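You operate a simulated robot arm through the tools that you are given. There is no shell and no other tool.

The job below is to be done with a simulated robot arm. You get a single attempt, and the scene is never put back.

## Task
Put things in order on the top of the loading table. At the end: the green fuse from the top of the loading table stands where the white gauge stood; the grey cylinder stands where the green fuse stood; the white gauge stands where the long black housing (marked "LEFT") stood; the long black housing is on the brown carton (marked "PLUGS"); whatever was shut is shut again. Leave all else as you found it, and nothing knocked over.

The check looks at the end state, three seconds after you hand in, the way a careful person would. Anything else that was tipped, shoved, dropped, spilled or broken makes it a failure.

## Robot
A 6-joint arm with a two-finger parallel gripper, fixed in place. Base frame: the origin is at the foot of the arm, x ahead of it, y to its left, z up; the work surface is at about z = 0. Lengths are in mm, angles in degrees, forces in N, time in s.
With the tool pointing down near the work surface it reaches from about 160 to 420 mm from the base axis. Its first joint turns from -66.0 to 66.0 degrees. Payload 1.57 kg.
The TCP is the grasp point between the finger pads, 30 mm short of the fingertips. In the tool frame z runs along the fingers and y along their closing line. The gripper opens to 80 mm. The fingers are 17 mm wide and 12 mm thick; the gripper's body (40 by 82 mm) begins 80 mm behind the TCP.
Orientation is that of the tool frame in the base frame, as [roll, pitch, yaw] about the fixed x, y, z axes, in that order (R = Rz(yaw) Ry(pitch) Rx(roll)). With the fingers straight down and closing along the base's y, the tool's x points along the base's -x, its y along +y and its z along -z.

## Interface
- The arm moves only by the tool drive_tool. Its argument "deltas" is a list that holds one entry, the list of rows, each a list of 6 numbers: the shift along the tool's x, y, z in mm, then the turn, a rotation vector about the tool's x, y, z in degrees. In form: [[[tx, ty, tz, ax, ay, az], ...]]. A call has 1 to 20 rows; each row shifts and turns the commanded pose from where the row before left it, along the tool's axes as they then stand. "gripper" is the opening, from 0 (shut) to 1 (fully open), set as the call begins (left out, the last holds). A row lasts 0.2 s, in which the tool goes at most 50 mm and 8.6 degrees; a call with a longer step from one row to the next is refused whole, and so is a gripper value outside its range. Where a pose cannot be reached the arm comes as near as it can. A force on the tool above 40 N (or 10 N above the force at the start of the call, whichever is more), or a blocked arm, ends the call early, and 0.2 s more pass. The fingers move at their own pace (about 153 mm/s each) and stop on an object; they squeeze with about 43 N. The grip force told is the motor's: it shows also when the fingers shut on nothing. Time passes only in rows, and 0.2 s behind the last, so rows that do not move let the fingers close. It gives the time, the measured TCP pose, the force on the tool (base axes), the opening and the grip force at its end, in the units of the frame above (readings bear some noise), with the torque about the TCP (base axes, N m) and any sound that the robot's microphone picked up.
- Cameras (640 x 400 px; columns grow to the right, rows downward): "scene" is fixed at [62.2, -333.7, 433.2]; the picture's right is [0.73, -0.68, 0.00], its down [-0.33, -0.36, -0.87] and it looks along [0.59, 0.64, -0.49] (base axes); focal length 293 px, centre (320, 200). "wrist" rides on the gripper at [72, -7, -122] in the tool frame; the picture's right is [0.09, 1.00, 0.00], its down [-0.84, 0.08, -0.54] and it looks along [-0.54, 0.05, 0.84] (tool axes); focal length 238 px, centre (320, 200). There is no depth. A picture from a camera that has moved, and an enlarged one, comes with that camera's place and axes in the base frame and with its lens.
- grab_frame(camera): a new picture of that camera. No time passes.
- enlarge(camera, box): a new picture of the part [left, top, right, bottom] of that camera's present view, enlarged. No time passes.
- job_done(): hands the job in; it is judged then, once.

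Nothing tells you positions but the pictures and the camera data. Unless the task says otherwise, let go and move clear before handing in.

The tools are called by a JSON object that holds its "fn" and its "kwargs". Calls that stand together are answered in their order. drive_tool: Moves the arm, as the interface text tells. Its arguments: {"type":"object","properties":{"deltas":{"type":"array","items":{"type":"array","items":{"type":"array","items":{"type":"number"}}}},"gripper":{"type":"number"}},"required":["deltas"]} The other tools are called the same way: grab_frame (camera) takes a picture; enlarge (camera, box) takes an enlarged picture of a part of a camera's view; job_done () hands the job in.

At the start:

```text
clock: 0.0
position: [227.0, 33.0, 250.7]
tcp_rot: [-179.9, 0.0, 179.9]
ft_force: [-0.6, 0.9, -0.3]
wrist_torque: [0.0, 0.02, 0.04]
gripper_width: 80.4
gripper_force: 0.0
```

scene: 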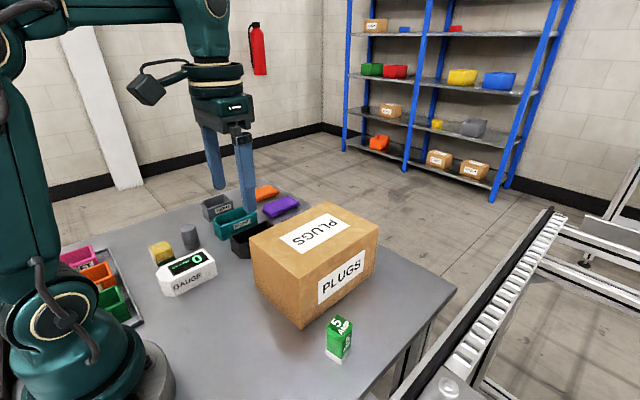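
wrist: 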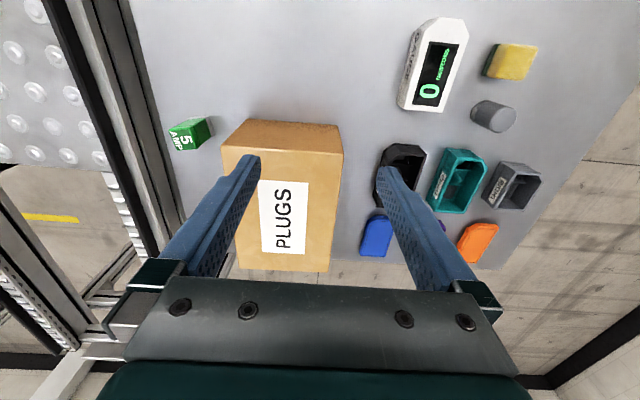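

I see a table with a brown PLUGS carton, a green fuse, a white gauge, a grey cylinder, a yellow block and several bins. I'll take close-ups before measuring anything.

{"fn": "enlarge", "kwargs": {"camera": "scene", "box": [140, 170, 300, 270]}}

{"fn": "enlarge", "kwargs": {"camera": "scene", "box": [230, 190, 390, 370]}}

{"fn": "enlarge", "kwargs": {"camera": "wrist", "box": [350, 0, 570, 280]}}

{"fn": "enlarge", "kwargs": {"camera": "wrist", "box": [150, 90, 370, 280]}}

```text
4.00 times, centred on (220, 220) of scene
camera zoom: at [62.2, -333.7, 433.2], right [0.73, -0.68, 0.0], down [-0.33, -0.36, -0.87], along [0.59, 0.64, -0.49], focal length 1172 px, centre (720, 120)
```

zoom: 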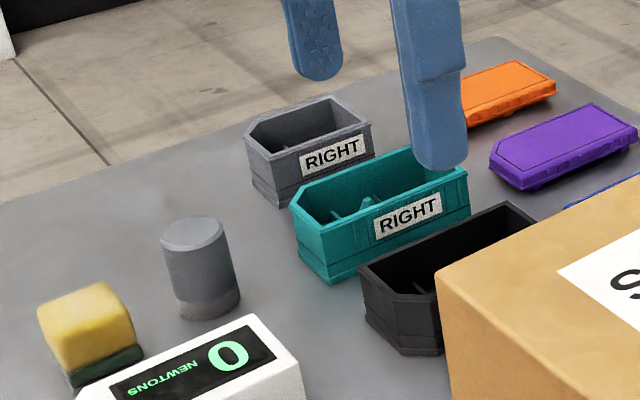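

```text
2.22 times, centred on (310, 280) of scene
camera zoom: at [62.2, -333.7, 433.2], right [0.73, -0.68, 0.0], down [-0.33, -0.36, -0.87], along [0.59, 0.64, -0.49], focal length 651 px, centre (342, 22)
```

zoom: 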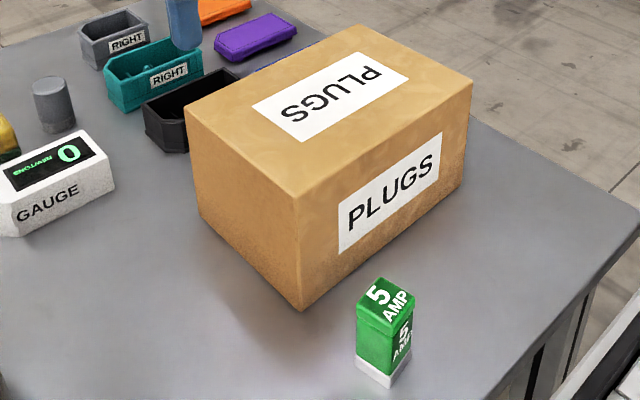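

```text
1.43 times, centred on (460, 140) of wrist
camera zoom: at [155.1, 26.3, 372.5], right [-0.09, 1.0, 0.0], down [0.84, 0.08, 0.54], along [0.54, 0.05, -0.84], focal length 340 px, centre (120, 286)
```

zoom: 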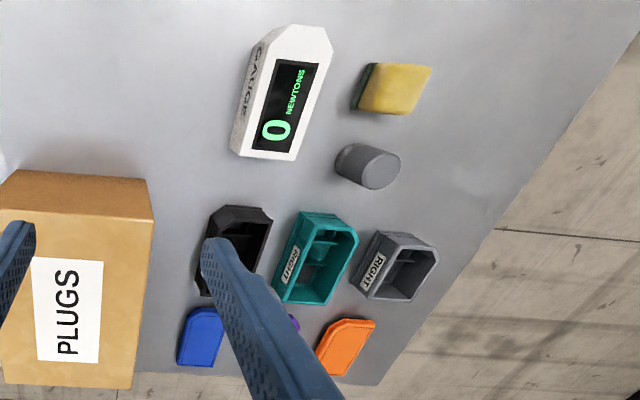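

```text
2.11 times, centred on (260, 185) of wrist
camera zoom: at [155.1, 26.3, 372.5], right [-0.09, 1.0, 0.0], down [0.84, 0.08, 0.54], along [0.54, 0.05, -0.84], focal length 502 px, centre (446, 232)
```

zoom: 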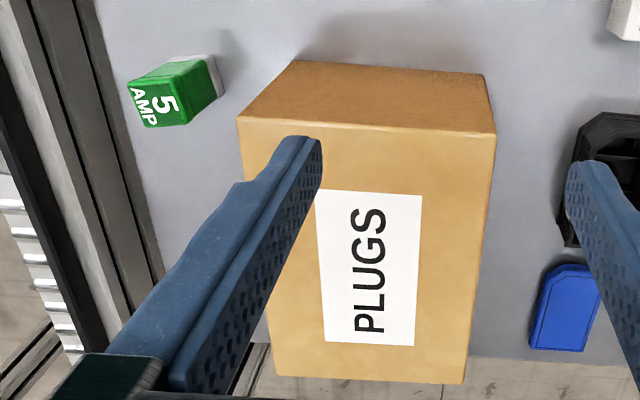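

The carton seems to span about x 254–452 and y −72 to 66, roughly 118 high. The black housing sits near (311, 176), but a finger hides it, so I'm moving the arm to the left for a clearer view.

{"fn": "drive_tool", "kwargs": {"deltas": [[[0, 40, 0, 0, 0, 0], [0, 40, 0, 0, 0, 0], [20, 40, 0, 0, 0, 0], [20, 40, 0, 0, 0, 0], [0, 0, 0, 0, 0, 0]]]}}

{"fn": "grab_frame", "kwargs": {"camera": "wrist"}}

{"fn": "grab_frame", "kwargs": {"camera": "scene"}}

```text
clock: 1.2
position: [188.2, 191.8, 253.1]
tcp_rot: [-179.9, 0.0, 180.0]
ft_force: [0.4, -0.3, 0.4]
wrist_torque: [0.0, -0.03, 0.0]
gripper_width: 79.9
gripper_force: 0.1
```

```text
taken
camera wrist: at [115.8, 186.0, 375.2], right [-0.09, 1.0, 0.0], down [0.84, 0.08, 0.54], along [0.54, 0.05, -0.84], focal length 238 px, centre (320, 200)
```

wrist: 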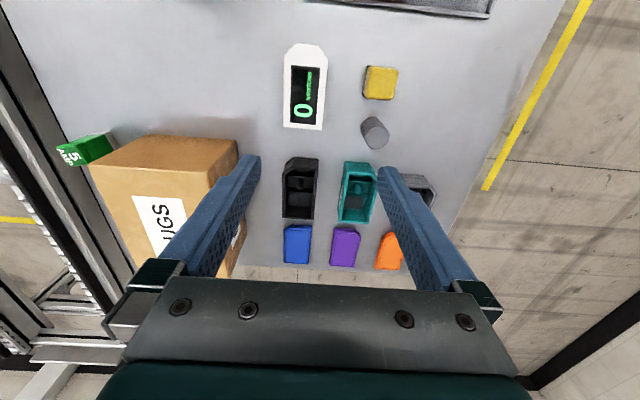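

```text
taken
```

scene: 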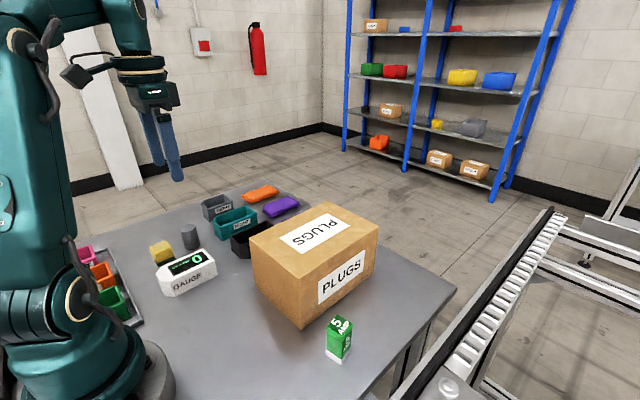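

{"fn": "enlarge", "kwargs": {"camera": "wrist", "box": [250, 30, 450, 155]}}

{"fn": "enlarge", "kwargs": {"camera": "wrist", "box": [260, 145, 440, 275]}}

{"fn": "enlarge", "kwargs": {"camera": "scene", "box": [190, 175, 310, 265]}}

{"fn": "enlarge", "kwargs": {"camera": "scene", "box": [50, 220, 230, 340]}}

```text
3.20 times, centred on (350, 92) of wrist
camera zoom: at [115.8, 186.0, 375.2], right [-0.09, 1.0, 0.0], down [0.84, 0.08, 0.54], along [0.54, 0.05, -0.84], focal length 763 px, centre (224, 544)
```

zoom: 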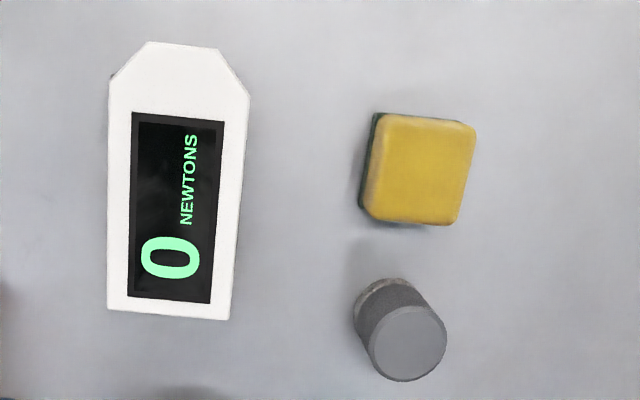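

```text
3.08 times, centred on (350, 210) of wrist
camera zoom: at [115.8, 186.0, 375.2], right [-0.09, 1.0, 0.0], down [0.84, 0.08, 0.54], along [0.54, 0.05, -0.84], focal length 733 px, centre (228, 169)
```

zoom: 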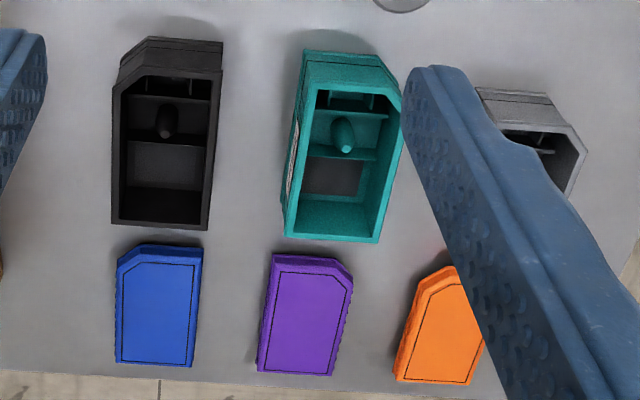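

```text
4.44 times, centred on (250, 220) of scene
camera zoom: at [62.2, -333.7, 433.2], right [0.73, -0.68, 0.0], down [-0.33, -0.36, -0.87], along [0.59, 0.64, -0.49], focal length 1302 px, centre (631, 111)
```

zoom: 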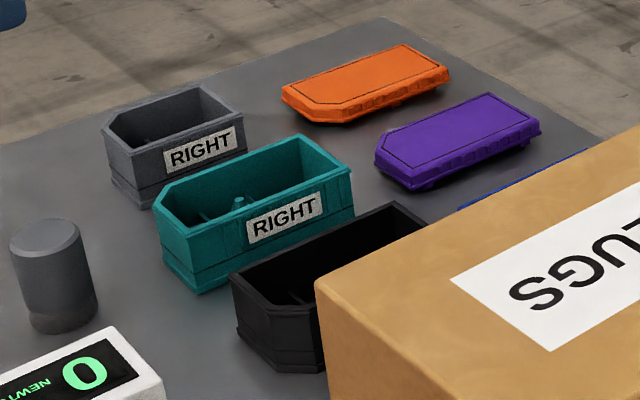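

```text
3.33 times, centred on (140, 280) of scene
camera zoom: at [62.2, -333.7, 433.2], right [0.73, -0.68, 0.0], down [-0.33, -0.36, -0.87], along [0.59, 0.64, -0.49], focal length 977 px, centre (920, -67)
```

zoom: 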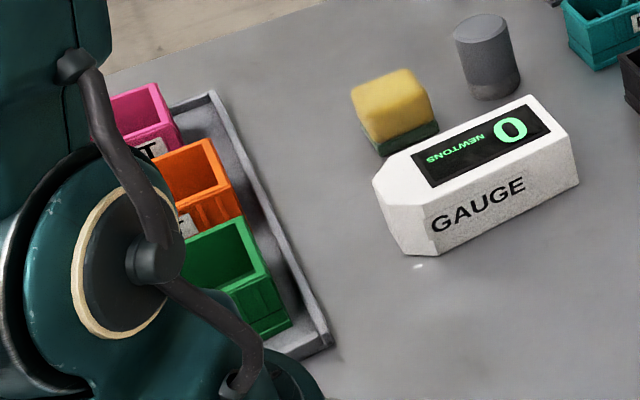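

The black housing is at about (320, 170), 97×54 and 47 high, and the gauge is at about (166, 170). The cylinder is at about (216, 276) and the fuse at about (281, −142). I need closer scene views to get heights.

{"fn": "enlarge", "kwargs": {"camera": "scene", "box": [140, 215, 230, 305]}}

{"fn": "enlarge", "kwargs": {"camera": "scene", "box": [310, 300, 370, 375]}}

{"fn": "enlarge", "kwargs": {"camera": "scene", "box": [240, 190, 400, 340]}}

```text
4.44 times, centred on (185, 260) of scene
camera zoom: at [62.2, -333.7, 433.2], right [0.73, -0.68, 0.0], down [-0.33, -0.36, -0.87], along [0.59, 0.64, -0.49], focal length 1302 px, centre (920, -67)
```

zoom: 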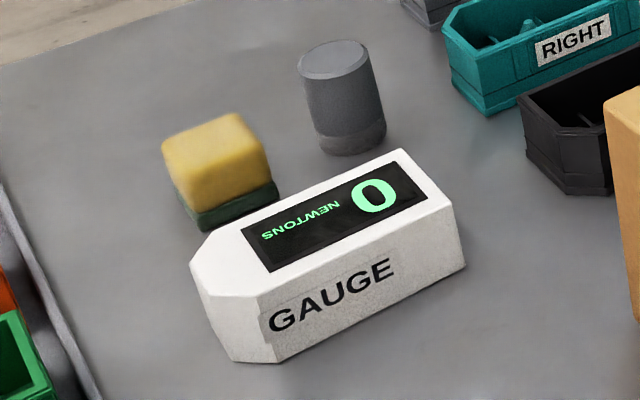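

```text
5.33 times, centred on (340, 338) of scene
camera zoom: at [62.2, -333.7, 433.2], right [0.73, -0.68, 0.0], down [-0.33, -0.36, -0.87], along [0.59, 0.64, -0.49], focal length 1563 px, centre (213, -533)
```

zoom: 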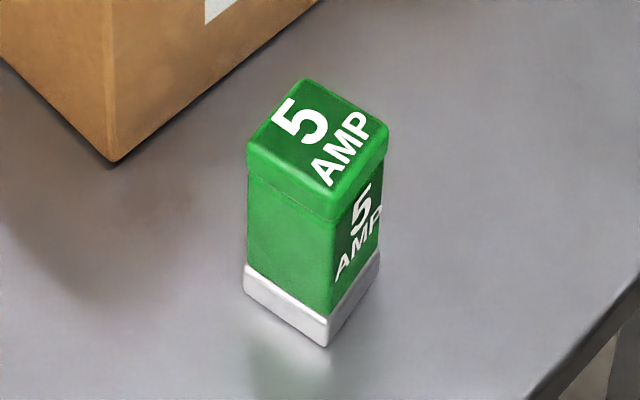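

```text
2.67 times, centred on (320, 265) of scene
camera zoom: at [62.2, -333.7, 433.2], right [0.73, -0.68, 0.0], down [-0.33, -0.36, -0.87], along [0.59, 0.64, -0.49], focal length 782 px, centre (320, 27)
```

zoom: 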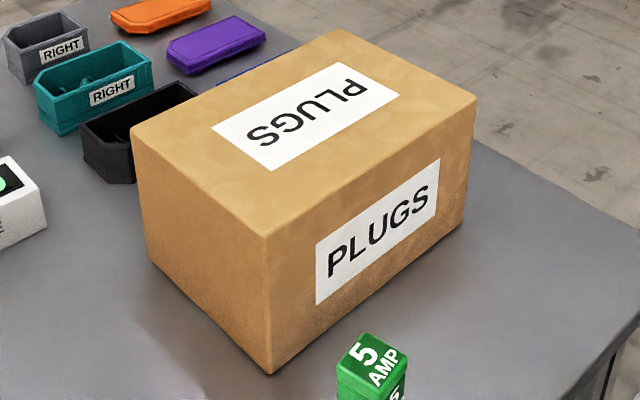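

The scene and wrist measurements agree, and nothing needs a temporary spot if I go housing, gauge, fuse, cylinder. First I'll hover above the black housing near (321, 170) and check alignment.

{"fn": "drive_tool", "kwargs": {"deltas": [[[-33, -5.5, 0, 0, 0, 0], [-33, -5.5, 0, 0, 0, 0], [-33, -5.5, 10, 0, 0, 0], [-34, -5.5, 30, 0, 0, 0], [0, 0, 40, 0, 0, 0], [0, 0, 40, 0, 0, 0], [0, 0, 0, 0, 0, 0]]], "gripper": 1.0}}

{"fn": "grab_frame", "kwargs": {"camera": "wrist"}}

{"fn": "grab_frame", "kwargs": {"camera": "scene"}}

```text
clock: 2.8
position: [321.3, 170.0, 131.0]
tcp_rot: [180.0, 0.0, -180.0]
ft_force: [-0.1, -0.2, -0.9]
wrist_torque: [0.02, -0.01, 0.01]
gripper_width: 79.8
gripper_force: 0.1
```

```text
taken
camera wrist: at [249.2, 163.8, 252.6], right [-0.09, 1.0, 0.0], down [0.84, 0.08, 0.54], along [0.54, 0.05, -0.84], focal length 238 px, centre (320, 200)
```

wrist: 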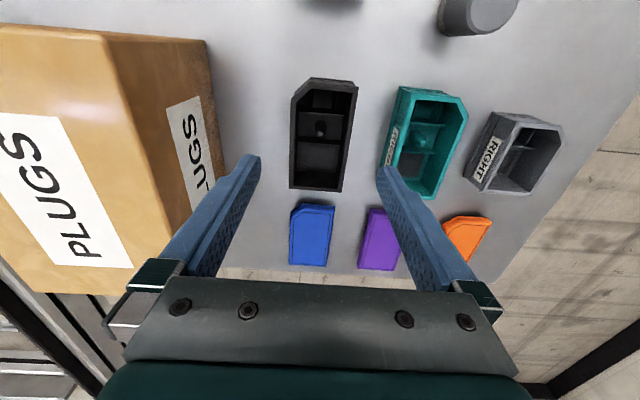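

```text
taken
```

scene: 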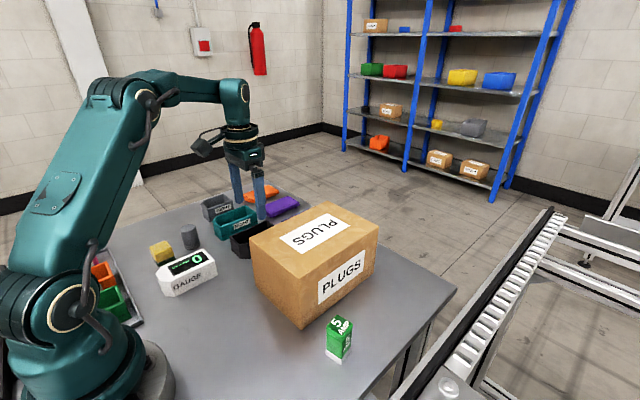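

I'm hovering over the black housing with the fingers lined up along y. I'll take a close-up to refine its centre before going down.

{"fn": "enlarge", "kwargs": {"camera": "wrist", "box": [260, 65, 480, 205]}}

{"fn": "enlarge", "kwargs": {"camera": "wrist", "box": [0, 0, 280, 300]}}

```text
2.86 times, centred on (370, 135) of wrist
camera zoom: at [249.2, 163.8, 252.6], right [-0.09, 1.0, 0.0], down [0.84, 0.08, 0.54], along [0.54, 0.05, -0.84], focal length 681 px, centre (177, 386)
```

zoom: 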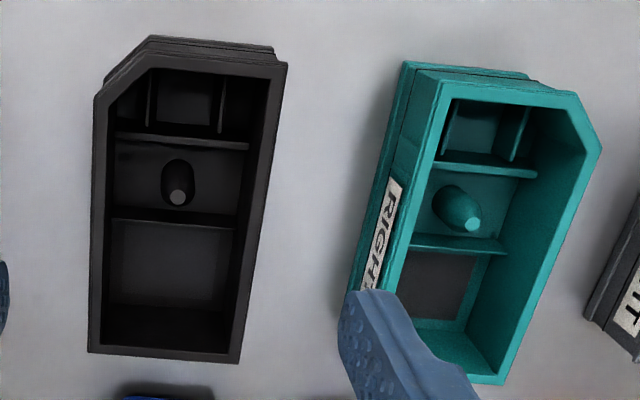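

```text
1.33 times, centred on (140, 150) of wrist
camera zoom: at [249.2, 163.8, 252.6], right [-0.09, 1.0, 0.0], down [0.84, 0.08, 0.54], along [0.54, 0.05, -0.84], focal length 318 px, centre (560, 267)
```

zoom: 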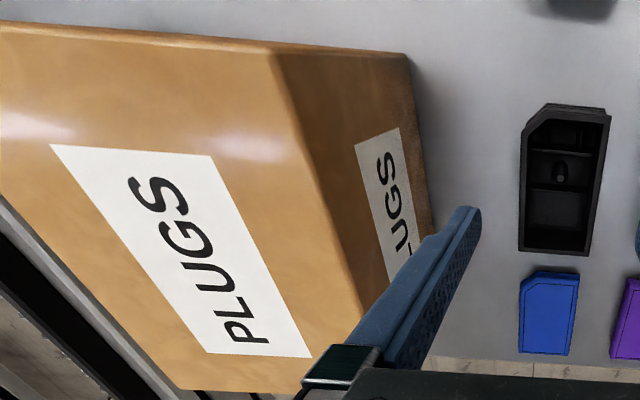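

The refined housing centre is (321.5, 170.4) with yaw about 0, and the fingers clear its neighbours. I'm going straight down and closing.

{"fn": "drive_tool", "kwargs": {"deltas": [[[0, 0, 30, 0, 0, 0], [0, 0, 30, 0, 0, 0], [0, 0, 20, 0, 0, 0], [0, 0, 15, 0, 0, 0], [0, 0, 0, 0, 0, 0]]]}}

{"fn": "grab_frame", "kwargs": {"camera": "wrist"}}

```text
clock: 4.0
position: [320.7, 170.4, 36.0]
tcp_rot: [-179.9, 0.0, -180.0]
ft_force: [0.0, 0.0, 0.1]
wrist_torque: [0.01, 0.0, 0.02]
gripper_width: 80.0
gripper_force: 0.0
```

```text
taken
camera wrist: at [248.8, 163.6, 157.8], right [-0.09, 1.0, 0.0], down [0.84, 0.08, 0.54], along [0.54, 0.05, -0.84], focal length 238 px, centre (320, 200)
```

wrist: 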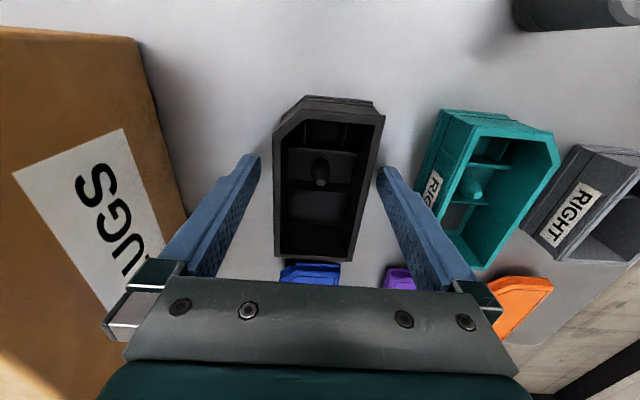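

The fingers straddle the housing at z = 36. I'm closing now.

{"fn": "drive_tool", "kwargs": {"deltas": [[[0, 0, 0, 0, 0, 0], [0, 0, 0, 0, 0, 0], [0, 0, 0, 0, 0, 0]]], "gripper": 0.0}}

{"fn": "grab_frame", "kwargs": {"camera": "wrist"}}

```text
clock: 4.8
position: [320.4, 170.1, 37.4]
tcp_rot: [179.9, 0.0, 179.9]
ft_force: [0.0, -0.5, 0.5]
wrist_torque: [0.02, 0.04, 0.01]
gripper_width: 53.8
gripper_force: 43.2
```

```text
taken
camera wrist: at [248.8, 163.7, 158.0], right [-0.09, 1.0, 0.0], down [0.84, 0.08, 0.54], along [0.54, 0.05, -0.84], focal length 238 px, centre (320, 200)
```

wrist: 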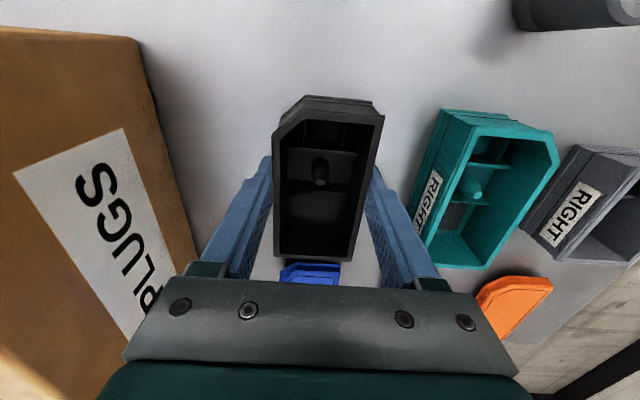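

The housing is gripped, with an opening of 53.8. I'm lifting straight up.

{"fn": "drive_tool", "kwargs": {"deltas": [[[0, 0, -10, 0, 0, 0], [0, 0, -20, 0, 0, 0], [0, 0, -30, 0, 0, 0], [0, 0, -30, 0, 0, 0], [0, 0, -30, 0, 0, 0], [0, 0, -30, 0, 0, 0], [0, 0, -20, 0, 0, 0], [0, 0, 0, 0, 0, 0]]]}}

{"fn": "grab_frame", "kwargs": {"camera": "wrist"}}

{"fn": "grab_frame", "kwargs": {"camera": "scene"}}

```text
clock: 6.6
position: [320.2, 169.9, 203.7]
tcp_rot: [180.0, 0.0, 180.0]
ft_force: [0.2, 0.2, -1.7]
wrist_torque: [0.03, 0.03, 0.03]
gripper_width: 53.4
gripper_force: 43.2
```

```text
taken
camera wrist: at [247.9, 163.6, 325.9], right [-0.09, 1.0, 0.0], down [0.84, 0.08, 0.54], along [0.54, 0.05, -0.84], focal length 238 px, centre (320, 200)
```

wrist: 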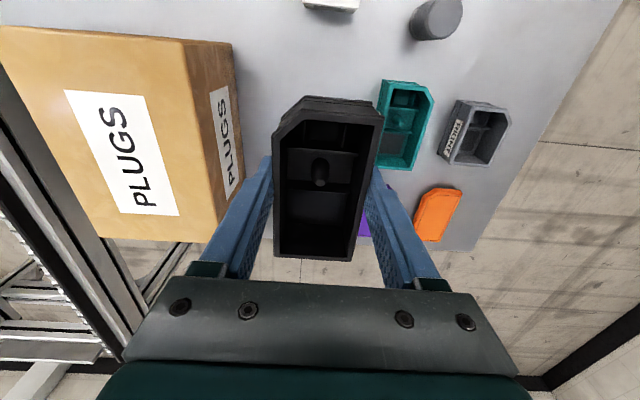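

```text
taken
```

scene: 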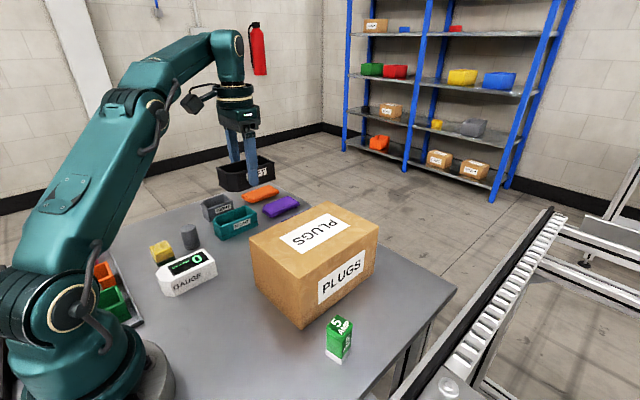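

The housing is lifted level, with its bottom at about z = 167. I'm carrying it over the carton to about (345, −8).

{"fn": "drive_tool", "kwargs": {"deltas": [[[0, -10, 0, 0, 0, 0], [-5, -25, 0, 0, 0, 0], [-5, -30, 0, 0, 0, 0], [-5, -30, 0, 0, 0, 0], [-5, -30, 0, 0, 0, 0], [-5, -25, 0, 0, 0, 0], [0, -18, 0, 0, 0, 0], [0, -10, 0, 0, 0, 0], [0, 0, 0, 0, 0, 0]]]}}

{"fn": "grab_frame", "kwargs": {"camera": "wrist"}}

{"fn": "grab_frame", "kwargs": {"camera": "scene"}}

```text
clock: 8.6
position: [345.2, -6.7, 206.5]
tcp_rot: [-180.0, 0.0, 180.0]
ft_force: [-0.3, 0.4, -1.0]
wrist_torque: [0.02, 0.04, -0.01]
gripper_width: 53.4
gripper_force: 43.1
```

```text
taken
camera wrist: at [273.0, -14.1, 327.6], right [-0.09, 1.0, 0.0], down [0.84, 0.08, 0.54], along [0.54, 0.05, -0.84], focal length 238 px, centre (320, 200)
```

wrist: 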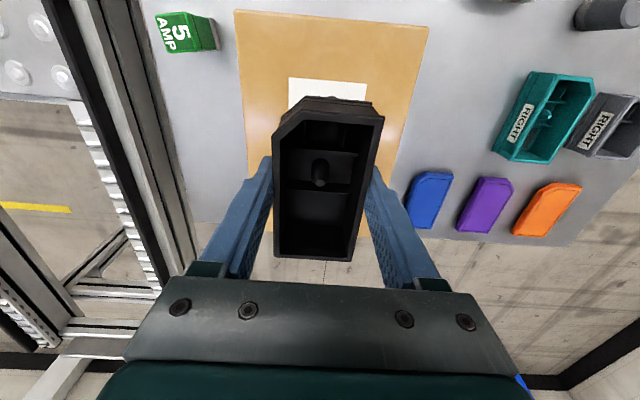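

```text
taken
```

scene: 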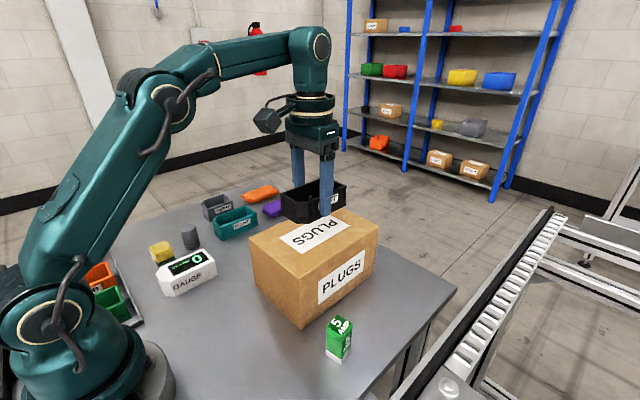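

The visible label end confirms it's the LEFT housing, and it's over the carton's middle. I'm lowering gently toward z ≈ 157.

{"fn": "drive_tool", "kwargs": {"deltas": [[[0, 0, 10, 0, 0, 0], [0, 0, 15, 0, 0, 0], [0, 0, 10, 0, 0, 0], [0, 0, 5, 0, 0, 0], [0, 0, 0, 0, 0, 0]]]}}

{"fn": "enlarge", "kwargs": {"camera": "scene", "box": [240, 160, 400, 270]}}

```text
clock: 9.8
position: [343.5, -7.7, 165.6]
tcp_rot: [180.0, 0.0, -180.0]
ft_force: [-0.5, -0.9, -0.9]
wrist_torque: [0.01, -0.01, 0.01]
gripper_width: 53.4
gripper_force: 42.7
```

```text
3.64 times, centred on (320, 215) of scene
camera zoom: at [62.2, -333.7, 433.2], right [0.73, -0.68, 0.0], down [-0.33, -0.36, -0.87], along [0.59, 0.64, -0.49], focal length 1066 px, centre (320, 146)
```

zoom: 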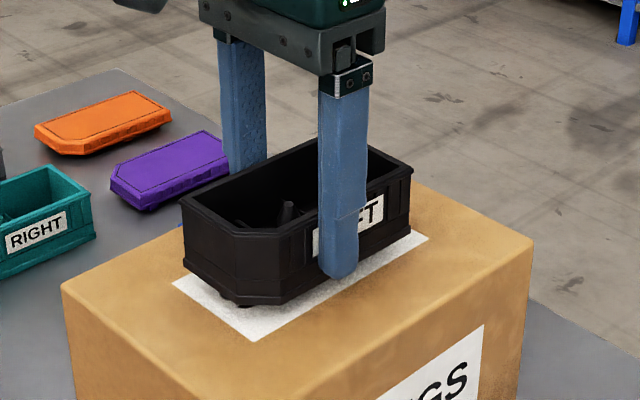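

The housing is still roughly 10 mm above the carton. I'm lowering in small steps while watching the force.

{"fn": "drive_tool", "kwargs": {"deltas": [[[0, 0, 2, 0, 0, 0], [0, 0, 2, 0, 0, 0], [0, 0, 1.5, 0, 0, 0], [0, 0, 0, 0, 0, 0]]]}}

{"fn": "enlarge", "kwargs": {"camera": "scene", "box": [270, 190, 370, 260]}}

```text
clock: 10.8
position: [344.5, -7.9, 161.5]
tcp_rot: [-179.9, 0.0, 180.0]
ft_force: [-0.1, 0.4, -1.6]
wrist_torque: [0.02, -0.01, -0.01]
gripper_width: 53.4
gripper_force: 43.6
```

```text
5.71 times, centred on (320, 225) of scene
camera zoom: at [62.2, -333.7, 433.2], right [0.73, -0.68, 0.0], down [-0.33, -0.36, -0.87], along [0.59, 0.64, -0.49], focal length 1675 px, centre (320, 57)
```

zoom: 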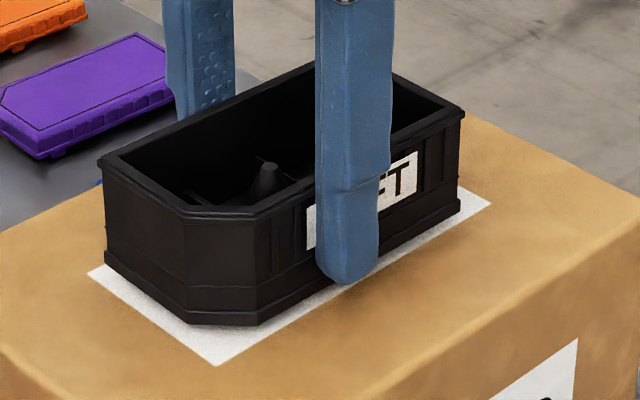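

{"fn": "drive_tool", "kwargs": {"deltas": [[[0, 0, 1, 0, 0, 0], [0, 0, 1, 0, 0, 0], [0, 0, 1, 0, 0, 0], [0, 0, 0, 0, 0, 0]]]}}

{"fn": "enlarge", "kwargs": {"camera": "scene", "box": [270, 190, 370, 260]}}

```text
clock: 11.8
position: [344.1, -7.5, 156.7]
tcp_rot: [-180.0, -0.1, -180.0]
ft_force: [-0.3, -0.6, -1.3]
wrist_torque: [0.0, -0.01, 0.0]
gripper_width: 53.4
gripper_force: 43.3
```

```text
5.71 times, centred on (320, 225) of scene
camera zoom: at [62.2, -333.7, 433.2], right [0.73, -0.68, 0.0], down [-0.33, -0.36, -0.87], along [0.59, 0.64, -0.49], focal length 1675 px, centre (320, 57)
```

zoom: 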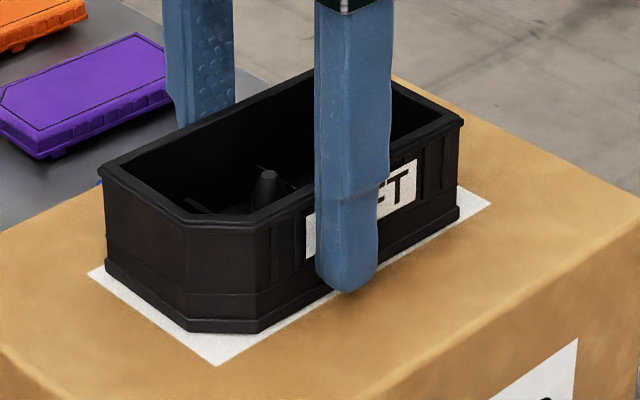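

There's no sign of contact yet; the force still matches the carried weight. I'm continuing in 1 mm steps.

{"fn": "drive_tool", "kwargs": {"deltas": [[[0, 0, 1, 0, 0, 0], [0, 0, 1, 0, 0, 0], [0, 0, 0, 0, 0, 0]]]}}

{"fn": "enlarge", "kwargs": {"camera": "scene", "box": [270, 190, 370, 260]}}

```text
clock: 12.6
position: [344.6, -7.1, 156.4]
tcp_rot: [179.9, 0.0, 179.9]
ft_force: [-2.4, 1.6, 22.2]
wrist_torque: [0.03, 1.05, -0.06]
gripper_width: 53.3
gripper_force: 43.0
```

```text
5.71 times, centred on (320, 225) of scene
camera zoom: at [62.1, -333.7, 433.3], right [0.73, -0.68, 0.0], down [-0.33, -0.36, -0.87], along [0.59, 0.64, -0.49], focal length 1675 px, centre (320, 57)
```

zoom: 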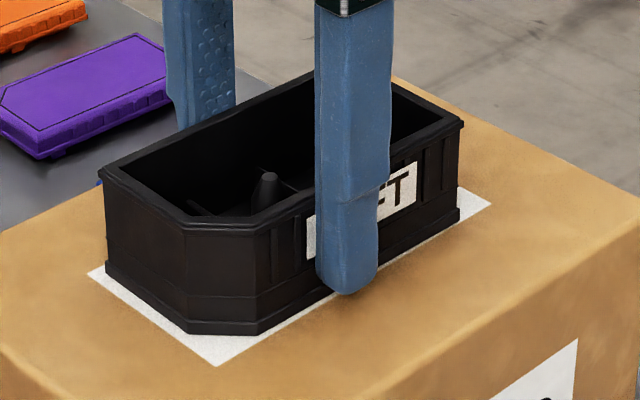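

The housing is in contact at 22 N. I'm backing off slightly, opening, and rising.

{"fn": "drive_tool", "kwargs": {"deltas": [[[0, 0, -0.8, 0, 0, 0], [0, 0, 0, 0, 0, 0]]]}}

{"fn": "drive_tool", "kwargs": {"deltas": [[[0, 0, 0, 0, 0, 0], [0, 0, 0, 0, 0, 0]]], "gripper": 1.0}}

{"fn": "drive_tool", "kwargs": {"deltas": [[[0, 0, -10, 0, 0, 0], [0, 0, -30, 0, 0, 0], [0, 0, -30, 0, 0, 0], [0, 0, -20, 0, 0, 0], [0, 0, 0, 0, 0, 0]]]}}

{"fn": "grab_frame", "kwargs": {"camera": "scene"}}

{"fn": "grab_frame", "kwargs": {"camera": "wrist"}}

```text
clock: 13.2
position: [344.5, -6.7, 155.2]
tcp_rot: [180.0, -0.1, -179.9]
ft_force: [-4.0, 2.3, 12.7]
wrist_torque: [-0.07, -0.09, 0.02]
gripper_width: 53.5
gripper_force: 43.0
```

```text
clock: 13.8
position: [344.0, -7.3, 157.0]
tcp_rot: [-180.0, 0.0, -180.0]
ft_force: [0.0, -1.0, -0.6]
wrist_torque: [0.02, 0.0, -0.04]
gripper_width: 80.1
gripper_force: 0.1
```

```text
clock: 15.0
position: [341.3, -6.7, 242.3]
tcp_rot: [180.0, 0.2, -179.9]
ft_force: [0.1, 0.4, -0.5]
wrist_torque: [0.02, -0.02, 0.0]
gripper_width: 79.6
gripper_force: 0.1
out of reach, approached as far as the arm can: row 4
```

```text
taken
```

scene: 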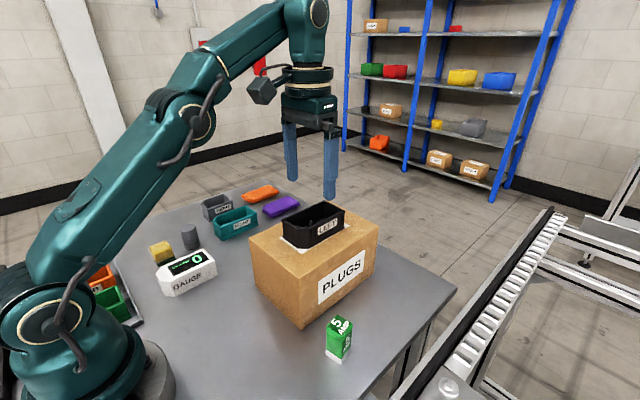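

```text
taken
camera wrist: at [269.1, -13.3, 363.9], right [-0.09, 1.0, 0.0], down [0.84, 0.08, 0.54], along [0.54, 0.05, -0.84], focal length 238 px, centre (320, 200)
```

wrist: 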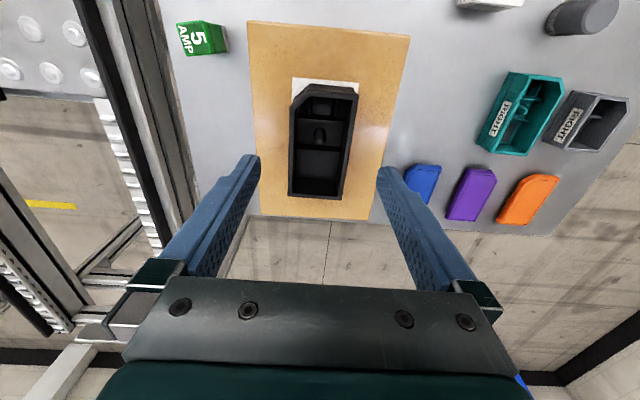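

The LEFT housing stands on the carton. Next I'm moving above the white gauge at about (165, 170).

{"fn": "drive_tool", "kwargs": {"deltas": [[[20, 20, 0, 0, 0, 0], [30, 30, 0, 0, 0, 0], [30, 30, 0, 0, 0, 0], [30, 30, 0, 0, 0, 0], [30, 30, 0, 0, 0, 0], [20, 20, 0, 0, 0, 0], [16, 17, 0, 0, 0, 0], [0, 0, 30, 0, 0, 0], [0, 0, 30, 0, 0, 0], [0, 0, 0, 0, 0, 0]]]}}

{"fn": "grab_frame", "kwargs": {"camera": "wrist"}}

{"fn": "grab_frame", "kwargs": {"camera": "scene"}}

```text
clock: 17.2
position: [165.6, 169.3, 181.6]
tcp_rot: [179.9, 0.1, -180.0]
ft_force: [-0.3, 1.3, 0.1]
wrist_torque: [0.02, 0.01, -0.04]
gripper_width: 80.2
gripper_force: 0.0
```

```text
taken
camera wrist: at [94.2, 163.2, 304.0], right [-0.09, 1.0, 0.0], down [0.84, 0.08, 0.54], along [0.54, 0.05, -0.84], focal length 238 px, centre (320, 200)
```

wrist: 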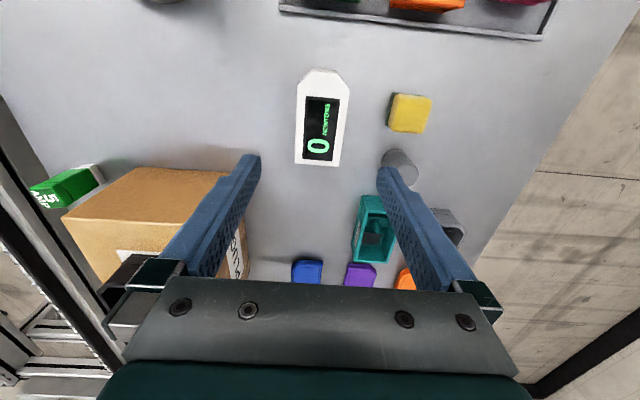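

```text
taken
```

scene: 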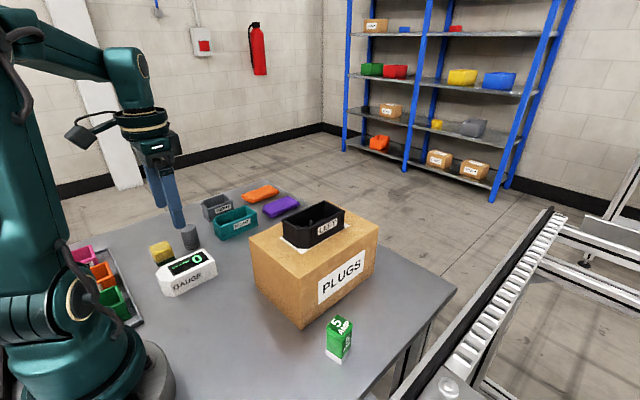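

{"fn": "enlarge", "kwargs": {"camera": "wrist", "box": [270, 50, 450, 200]}}

{"fn": "enlarge", "kwargs": {"camera": "wrist", "box": [0, 130, 130, 230]}}

```text
2.67 times, centred on (360, 125) of wrist
camera zoom: at [94.2, 163.2, 304.0], right [-0.09, 1.0, 0.0], down [0.84, 0.08, 0.54], along [0.54, 0.05, -0.84], focal length 636 px, centre (213, 400)
```

zoom: 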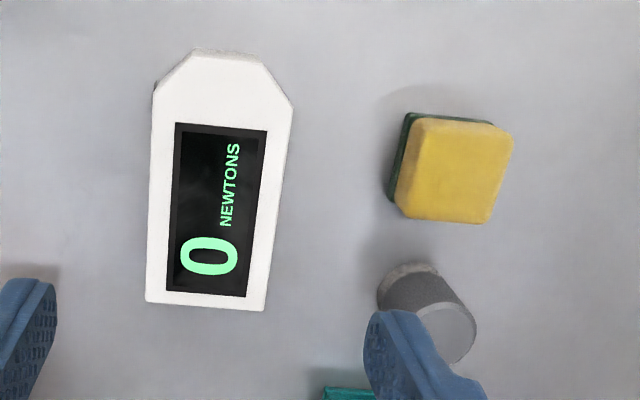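

```text
4.00 times, centred on (65, 180) of wrist
camera zoom: at [94.2, 163.2, 304.0], right [-0.09, 1.0, 0.0], down [0.84, 0.08, 0.54], along [0.54, 0.05, -0.84], focal length 953 px, centre (1340, 280)
```

zoom: 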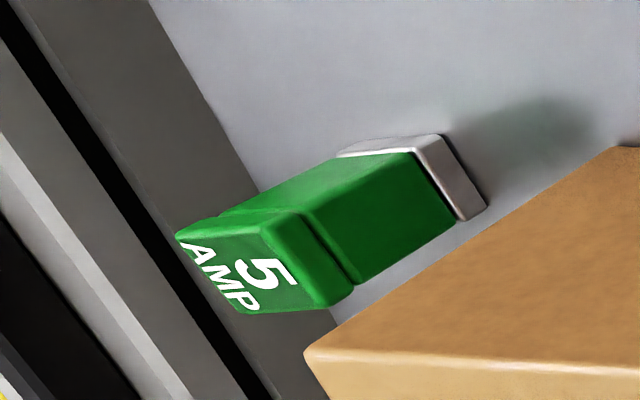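

The gauge's refined centre is about (163.5, 170.5), aligned with the axes. I'm descending to grip it.

{"fn": "drive_tool", "kwargs": {"deltas": [[[2, 1, 30, 0, 0, 0], [0, 0, 35, 0, 0, 0], [0, 0, 35, 0, 0, 0], [0, 0, 25, 0, 0, 0], [0, 0, 15, 0, 0, 0], [0, 0, 5, 0, 0, 0], [0, 0, 0, 0, 0, 0]]]}}

{"fn": "grab_frame", "kwargs": {"camera": "wrist"}}

{"fn": "grab_frame", "kwargs": {"camera": "scene"}}

```text
clock: 18.8
position: [162.9, 169.7, 38.2]
tcp_rot: [-180.0, 0.0, 180.0]
ft_force: [0.5, 0.3, 1.0]
wrist_torque: [0.0, -0.01, 0.0]
gripper_width: 80.0
gripper_force: 0.0
```

```text
taken
camera wrist: at [92.1, 163.4, 159.8], right [-0.09, 1.0, 0.0], down [0.84, 0.08, 0.54], along [0.54, 0.05, -0.84], focal length 238 px, centre (320, 200)
```

wrist: 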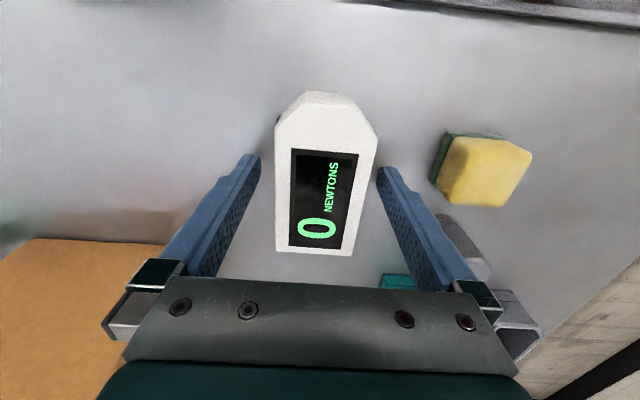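

```text
taken
```

scene: 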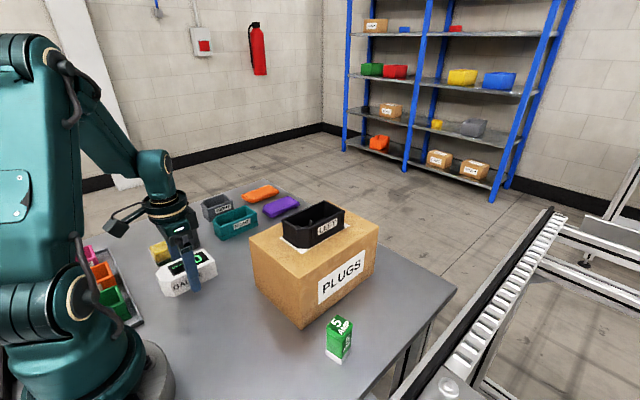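

{"fn": "drive_tool", "kwargs": {"deltas": [[[0, 0, 2, 0, 0, 0], [0, 0, 0, 0, 0, 0], [0, 0, 0, 0, 0, 0], [0, 0, 0, 0, 0, 0]]], "gripper": 0.0}}

{"fn": "drive_tool", "kwargs": {"deltas": [[[0, 0, -5, 0, 0, 0], [0, 0, -15, 0, 0, 0], [0, 0, -30, 0, 0, 0], [0, 0, -30, 0, 0, 0], [0, 0, 0, 0, 0, 0]]]}}

{"fn": "grab_frame", "kwargs": {"camera": "wrist"}}

{"fn": "grab_frame", "kwargs": {"camera": "scene"}}

```text
clock: 19.7
position: [164.8, 169.8, 37.3]
tcp_rot: [179.9, 0.0, -179.9]
ft_force: [-2.4, 0.9, 5.8]
wrist_torque: [-0.07, 0.11, -0.03]
gripper_width: 53.2
gripper_force: 43.2
stopped in row 4: the force on the tool passed its limit at 41 N (the readings are from after the stop); the commanded pose is now the measured one
```

```text
clock: 20.9
position: [163.4, 170.0, 118.0]
tcp_rot: [179.9, 0.1, -179.9]
ft_force: [-0.6, 1.0, -2.0]
wrist_torque: [0.0, -0.01, 0.02]
gripper_width: 53.2
gripper_force: 43.1
```

```text
taken
camera wrist: at [91.9, 163.2, 239.2], right [-0.09, 1.0, 0.0], down [0.84, 0.08, 0.54], along [0.54, 0.05, -0.84], focal length 238 px, centre (320, 200)
```

wrist: 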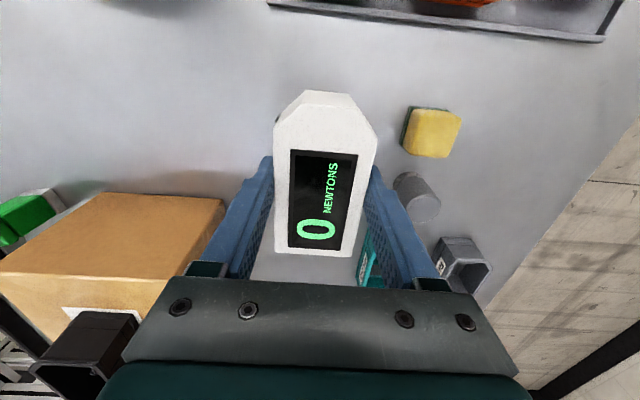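

```text
taken
```

scene: 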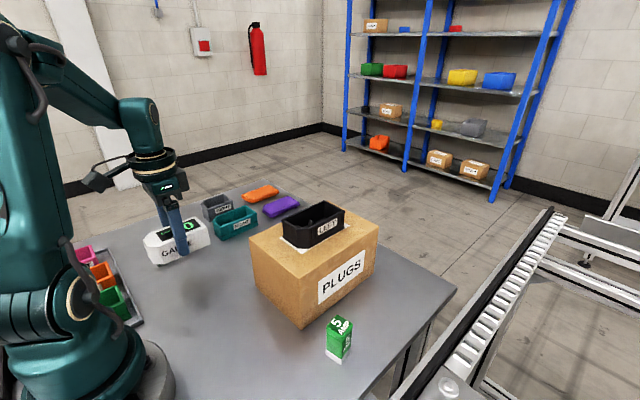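

The gauge is gripped and lifted. I'm carrying it straight along +x to the housing's old place, with TCP near (321.5, 170).

{"fn": "drive_tool", "kwargs": {"deltas": [[[-10, 0, 0, 0, 0, 0], [-20, 0, 0, 0, 0, 0], [-30, 0, 0, 0, 0, 0], [-30, 0, 0, 0, 0, 0], [-30, 0, 0, 0, 0, 0], [-20, 0, 0, 0, 0, 0], [-10, 0, 0, 0, 0, 0], [-8, 0, 0, 0, 0, 0], [0, 0, 0, 0, 0, 0], [0, 0, 0, 0, 0, 0]]]}}

{"fn": "grab_frame", "kwargs": {"camera": "wrist"}}

{"fn": "grab_frame", "kwargs": {"camera": "scene"}}

```text
clock: 23.1
position: [322.7, 169.4, 116.8]
tcp_rot: [179.9, 0.1, -179.8]
ft_force: [0.5, 0.0, -1.9]
wrist_torque: [-0.01, 0.0, 0.03]
gripper_width: 53.4
gripper_force: 42.8
```

```text
taken
camera wrist: at [250.8, 163.2, 238.1], right [-0.09, 1.0, 0.0], down [0.84, 0.08, 0.54], along [0.54, 0.05, -0.84], focal length 238 px, centre (320, 200)
```

wrist: 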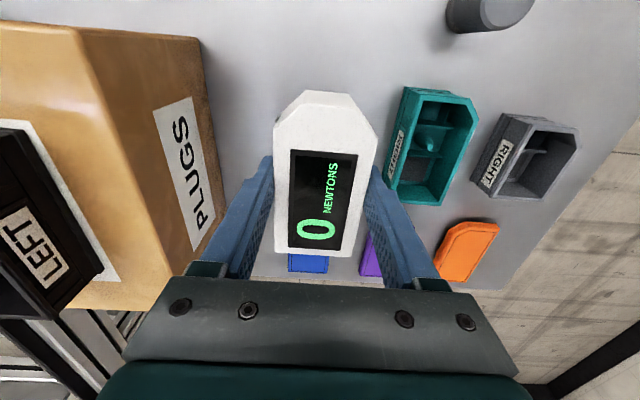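

```text
taken
```

scene: 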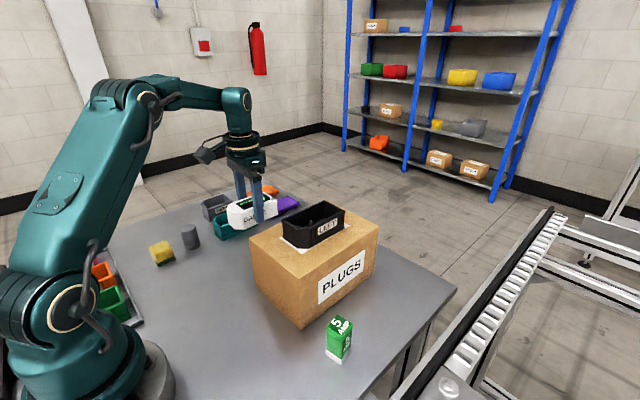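

The gauge is aligned with the old housing place. I'm lowering 70 mm, then finishing in small steps.

{"fn": "drive_tool", "kwargs": {"deltas": [[[0.5, 0, 15, 0, 0, 0], [0, 0, 20, 0, 0, 0], [0, 0, 20, 0, 0, 0], [0, 0, 12, 0, 0, 0], [0, 0, 5, 0, 0, 0], [0, 0, 0, 0, 0, 0]]]}}

{"fn": "grab_frame", "kwargs": {"camera": "wrist"}}

```text
clock: 24.5
position: [323.6, 170.3, 43.3]
tcp_rot: [179.8, 0.1, -179.9]
ft_force: [0.0, 0.2, -2.0]
wrist_torque: [0.0, -0.02, 0.02]
gripper_width: 53.2
gripper_force: 43.2
```

```text
taken
camera wrist: at [250.7, 163.9, 165.6], right [-0.09, 1.0, 0.0], down [0.84, 0.08, 0.54], along [0.54, 0.05, -0.84], focal length 238 px, centre (320, 200)
```

wrist: 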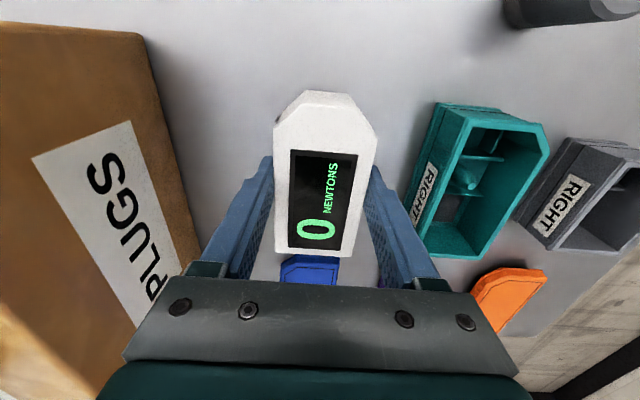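

{"fn": "drive_tool", "kwargs": {"deltas": [[[0, 0, 2, 0, 0, 0], [0, 0, 2, 0, 0, 0], [0, 0, 1, 0, 0, 0], [0, 0, 0, 0, 0, 0]]]}}

{"fn": "drive_tool", "kwargs": {"deltas": [[[0, 0, 0.7, 0, 0, 0], [0, 0, 0, 0, 0, 0]]]}}

{"fn": "drive_tool", "kwargs": {"deltas": [[[0, 0, 0.7, 0, 0, 0], [0, 0, 0, 0, 0, 0]]]}}

```text
clock: 25.5
position: [322.3, 170.5, 39.0]
tcp_rot: [180.0, 0.0, -180.0]
ft_force: [0.5, 0.5, -2.4]
wrist_torque: [0.02, -0.03, -0.04]
gripper_width: 53.3
gripper_force: 42.9
```

```text
clock: 26.1
position: [321.9, 170.8, 38.3]
tcp_rot: [179.9, 0.1, -179.9]
ft_force: [0.6, -0.4, -1.5]
wrist_torque: [0.01, 0.01, 0.01]
gripper_width: 53.1
gripper_force: 43.0
```

```text
clock: 26.7
position: [322.1, 170.0, 38.6]
tcp_rot: [179.9, 0.1, -179.9]
ft_force: [-0.5, 0.0, -1.8]
wrist_torque: [-0.02, 0.06, -0.01]
gripper_width: 53.4
gripper_force: 42.4
```

{"fn": "drive_tool", "kwargs": {"deltas": [[[0, 0, 0.7, 0, 0, 0], [0, 0, 0, 0, 0, 0]]]}}

{"fn": "grab_frame", "kwargs": {"camera": "wrist"}}

```text
clock: 27.3
position: [320.8, 170.9, 38.3]
tcp_rot: [179.9, 0.0, -179.8]
ft_force: [0.1, -0.6, -1.3]
wrist_torque: [0.0, -0.02, 0.03]
gripper_width: 53.3
gripper_force: 42.9
```

```text
taken
camera wrist: at [249.5, 164.0, 159.3], right [-0.09, 1.0, 0.0], down [0.84, 0.08, 0.54], along [0.54, 0.05, -0.84], focal length 238 px, centre (320, 200)
```

wrist: 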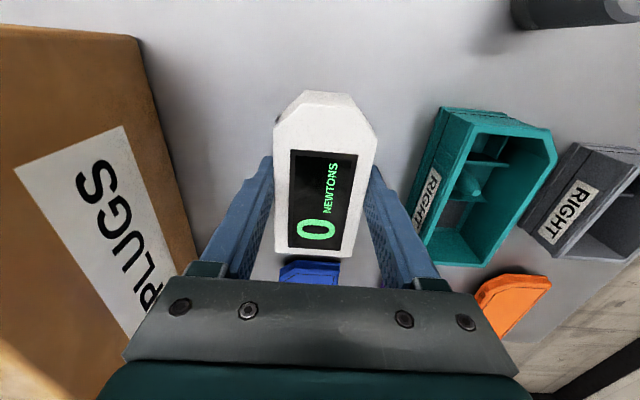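

{"fn": "drive_tool", "kwargs": {"deltas": [[[0, 0, 0.7, 0, 0, 0], [0, 0, 0, 0, 0, 0]]]}}

{"fn": "drive_tool", "kwargs": {"deltas": [[[0, 0, 0.6, 0, 0, 0], [0, 0, 0, 0, 0, 0]]]}}

{"fn": "enlarge", "kwargs": {"camera": "scene", "box": [190, 180, 300, 260]}}

```text
clock: 27.9
position: [321.1, 170.3, 37.1]
tcp_rot: [179.9, -0.1, -179.9]
ft_force: [-0.4, 0.3, -1.7]
wrist_torque: [0.02, 0.01, -0.04]
gripper_width: 53.6
gripper_force: 43.0
```

```text
clock: 28.5
position: [321.0, 169.6, 36.9]
tcp_rot: [179.9, 0.1, 180.0]
ft_force: [-0.3, -0.6, -1.5]
wrist_torque: [0.01, 0.02, -0.01]
gripper_width: 53.4
gripper_force: 43.0
```

```text
5.00 times, centred on (245, 220) of scene
camera zoom: at [62.2, -333.7, 433.2], right [0.73, -0.68, 0.0], down [-0.33, -0.36, -0.87], along [0.59, 0.64, -0.49], focal length 1465 px, centre (695, 100)
```

zoom: 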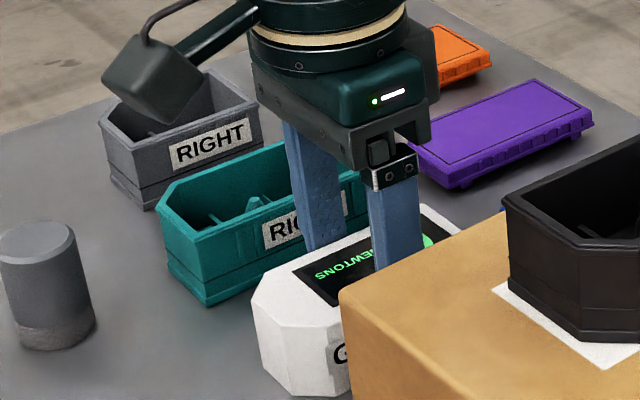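

{"fn": "drive_tool", "kwargs": {"deltas": [[[0, 0, 0.7, 0, 0, 0], [0, 0, 0, 0, 0, 0]]]}}

{"fn": "drive_tool", "kwargs": {"deltas": [[[0, 0, 0.6, 0, 0, 0], [0, 0, 0, 0, 0, 0]]]}}

```text
clock: 29.1
position: [321.0, 170.2, 36.0]
tcp_rot: [179.9, 0.1, -179.9]
ft_force: [-10.6, -0.6, 25.3]
wrist_torque: [-0.43, 0.39, -0.14]
gripper_width: 53.6
gripper_force: 43.2
```

```text
clock: 29.6
position: [321.5, 170.5, 37.5]
tcp_rot: [179.8, 0.0, -179.9]
ft_force: [-1.6, 0.4, 4.4]
wrist_torque: [-0.1, 0.29, -0.05]
gripper_width: 53.0
gripper_force: 43.4
stopped in row 2: the force on the tool passed its limit at 42 N (the readings are from after the stop); the commanded pose is now the measured one
```

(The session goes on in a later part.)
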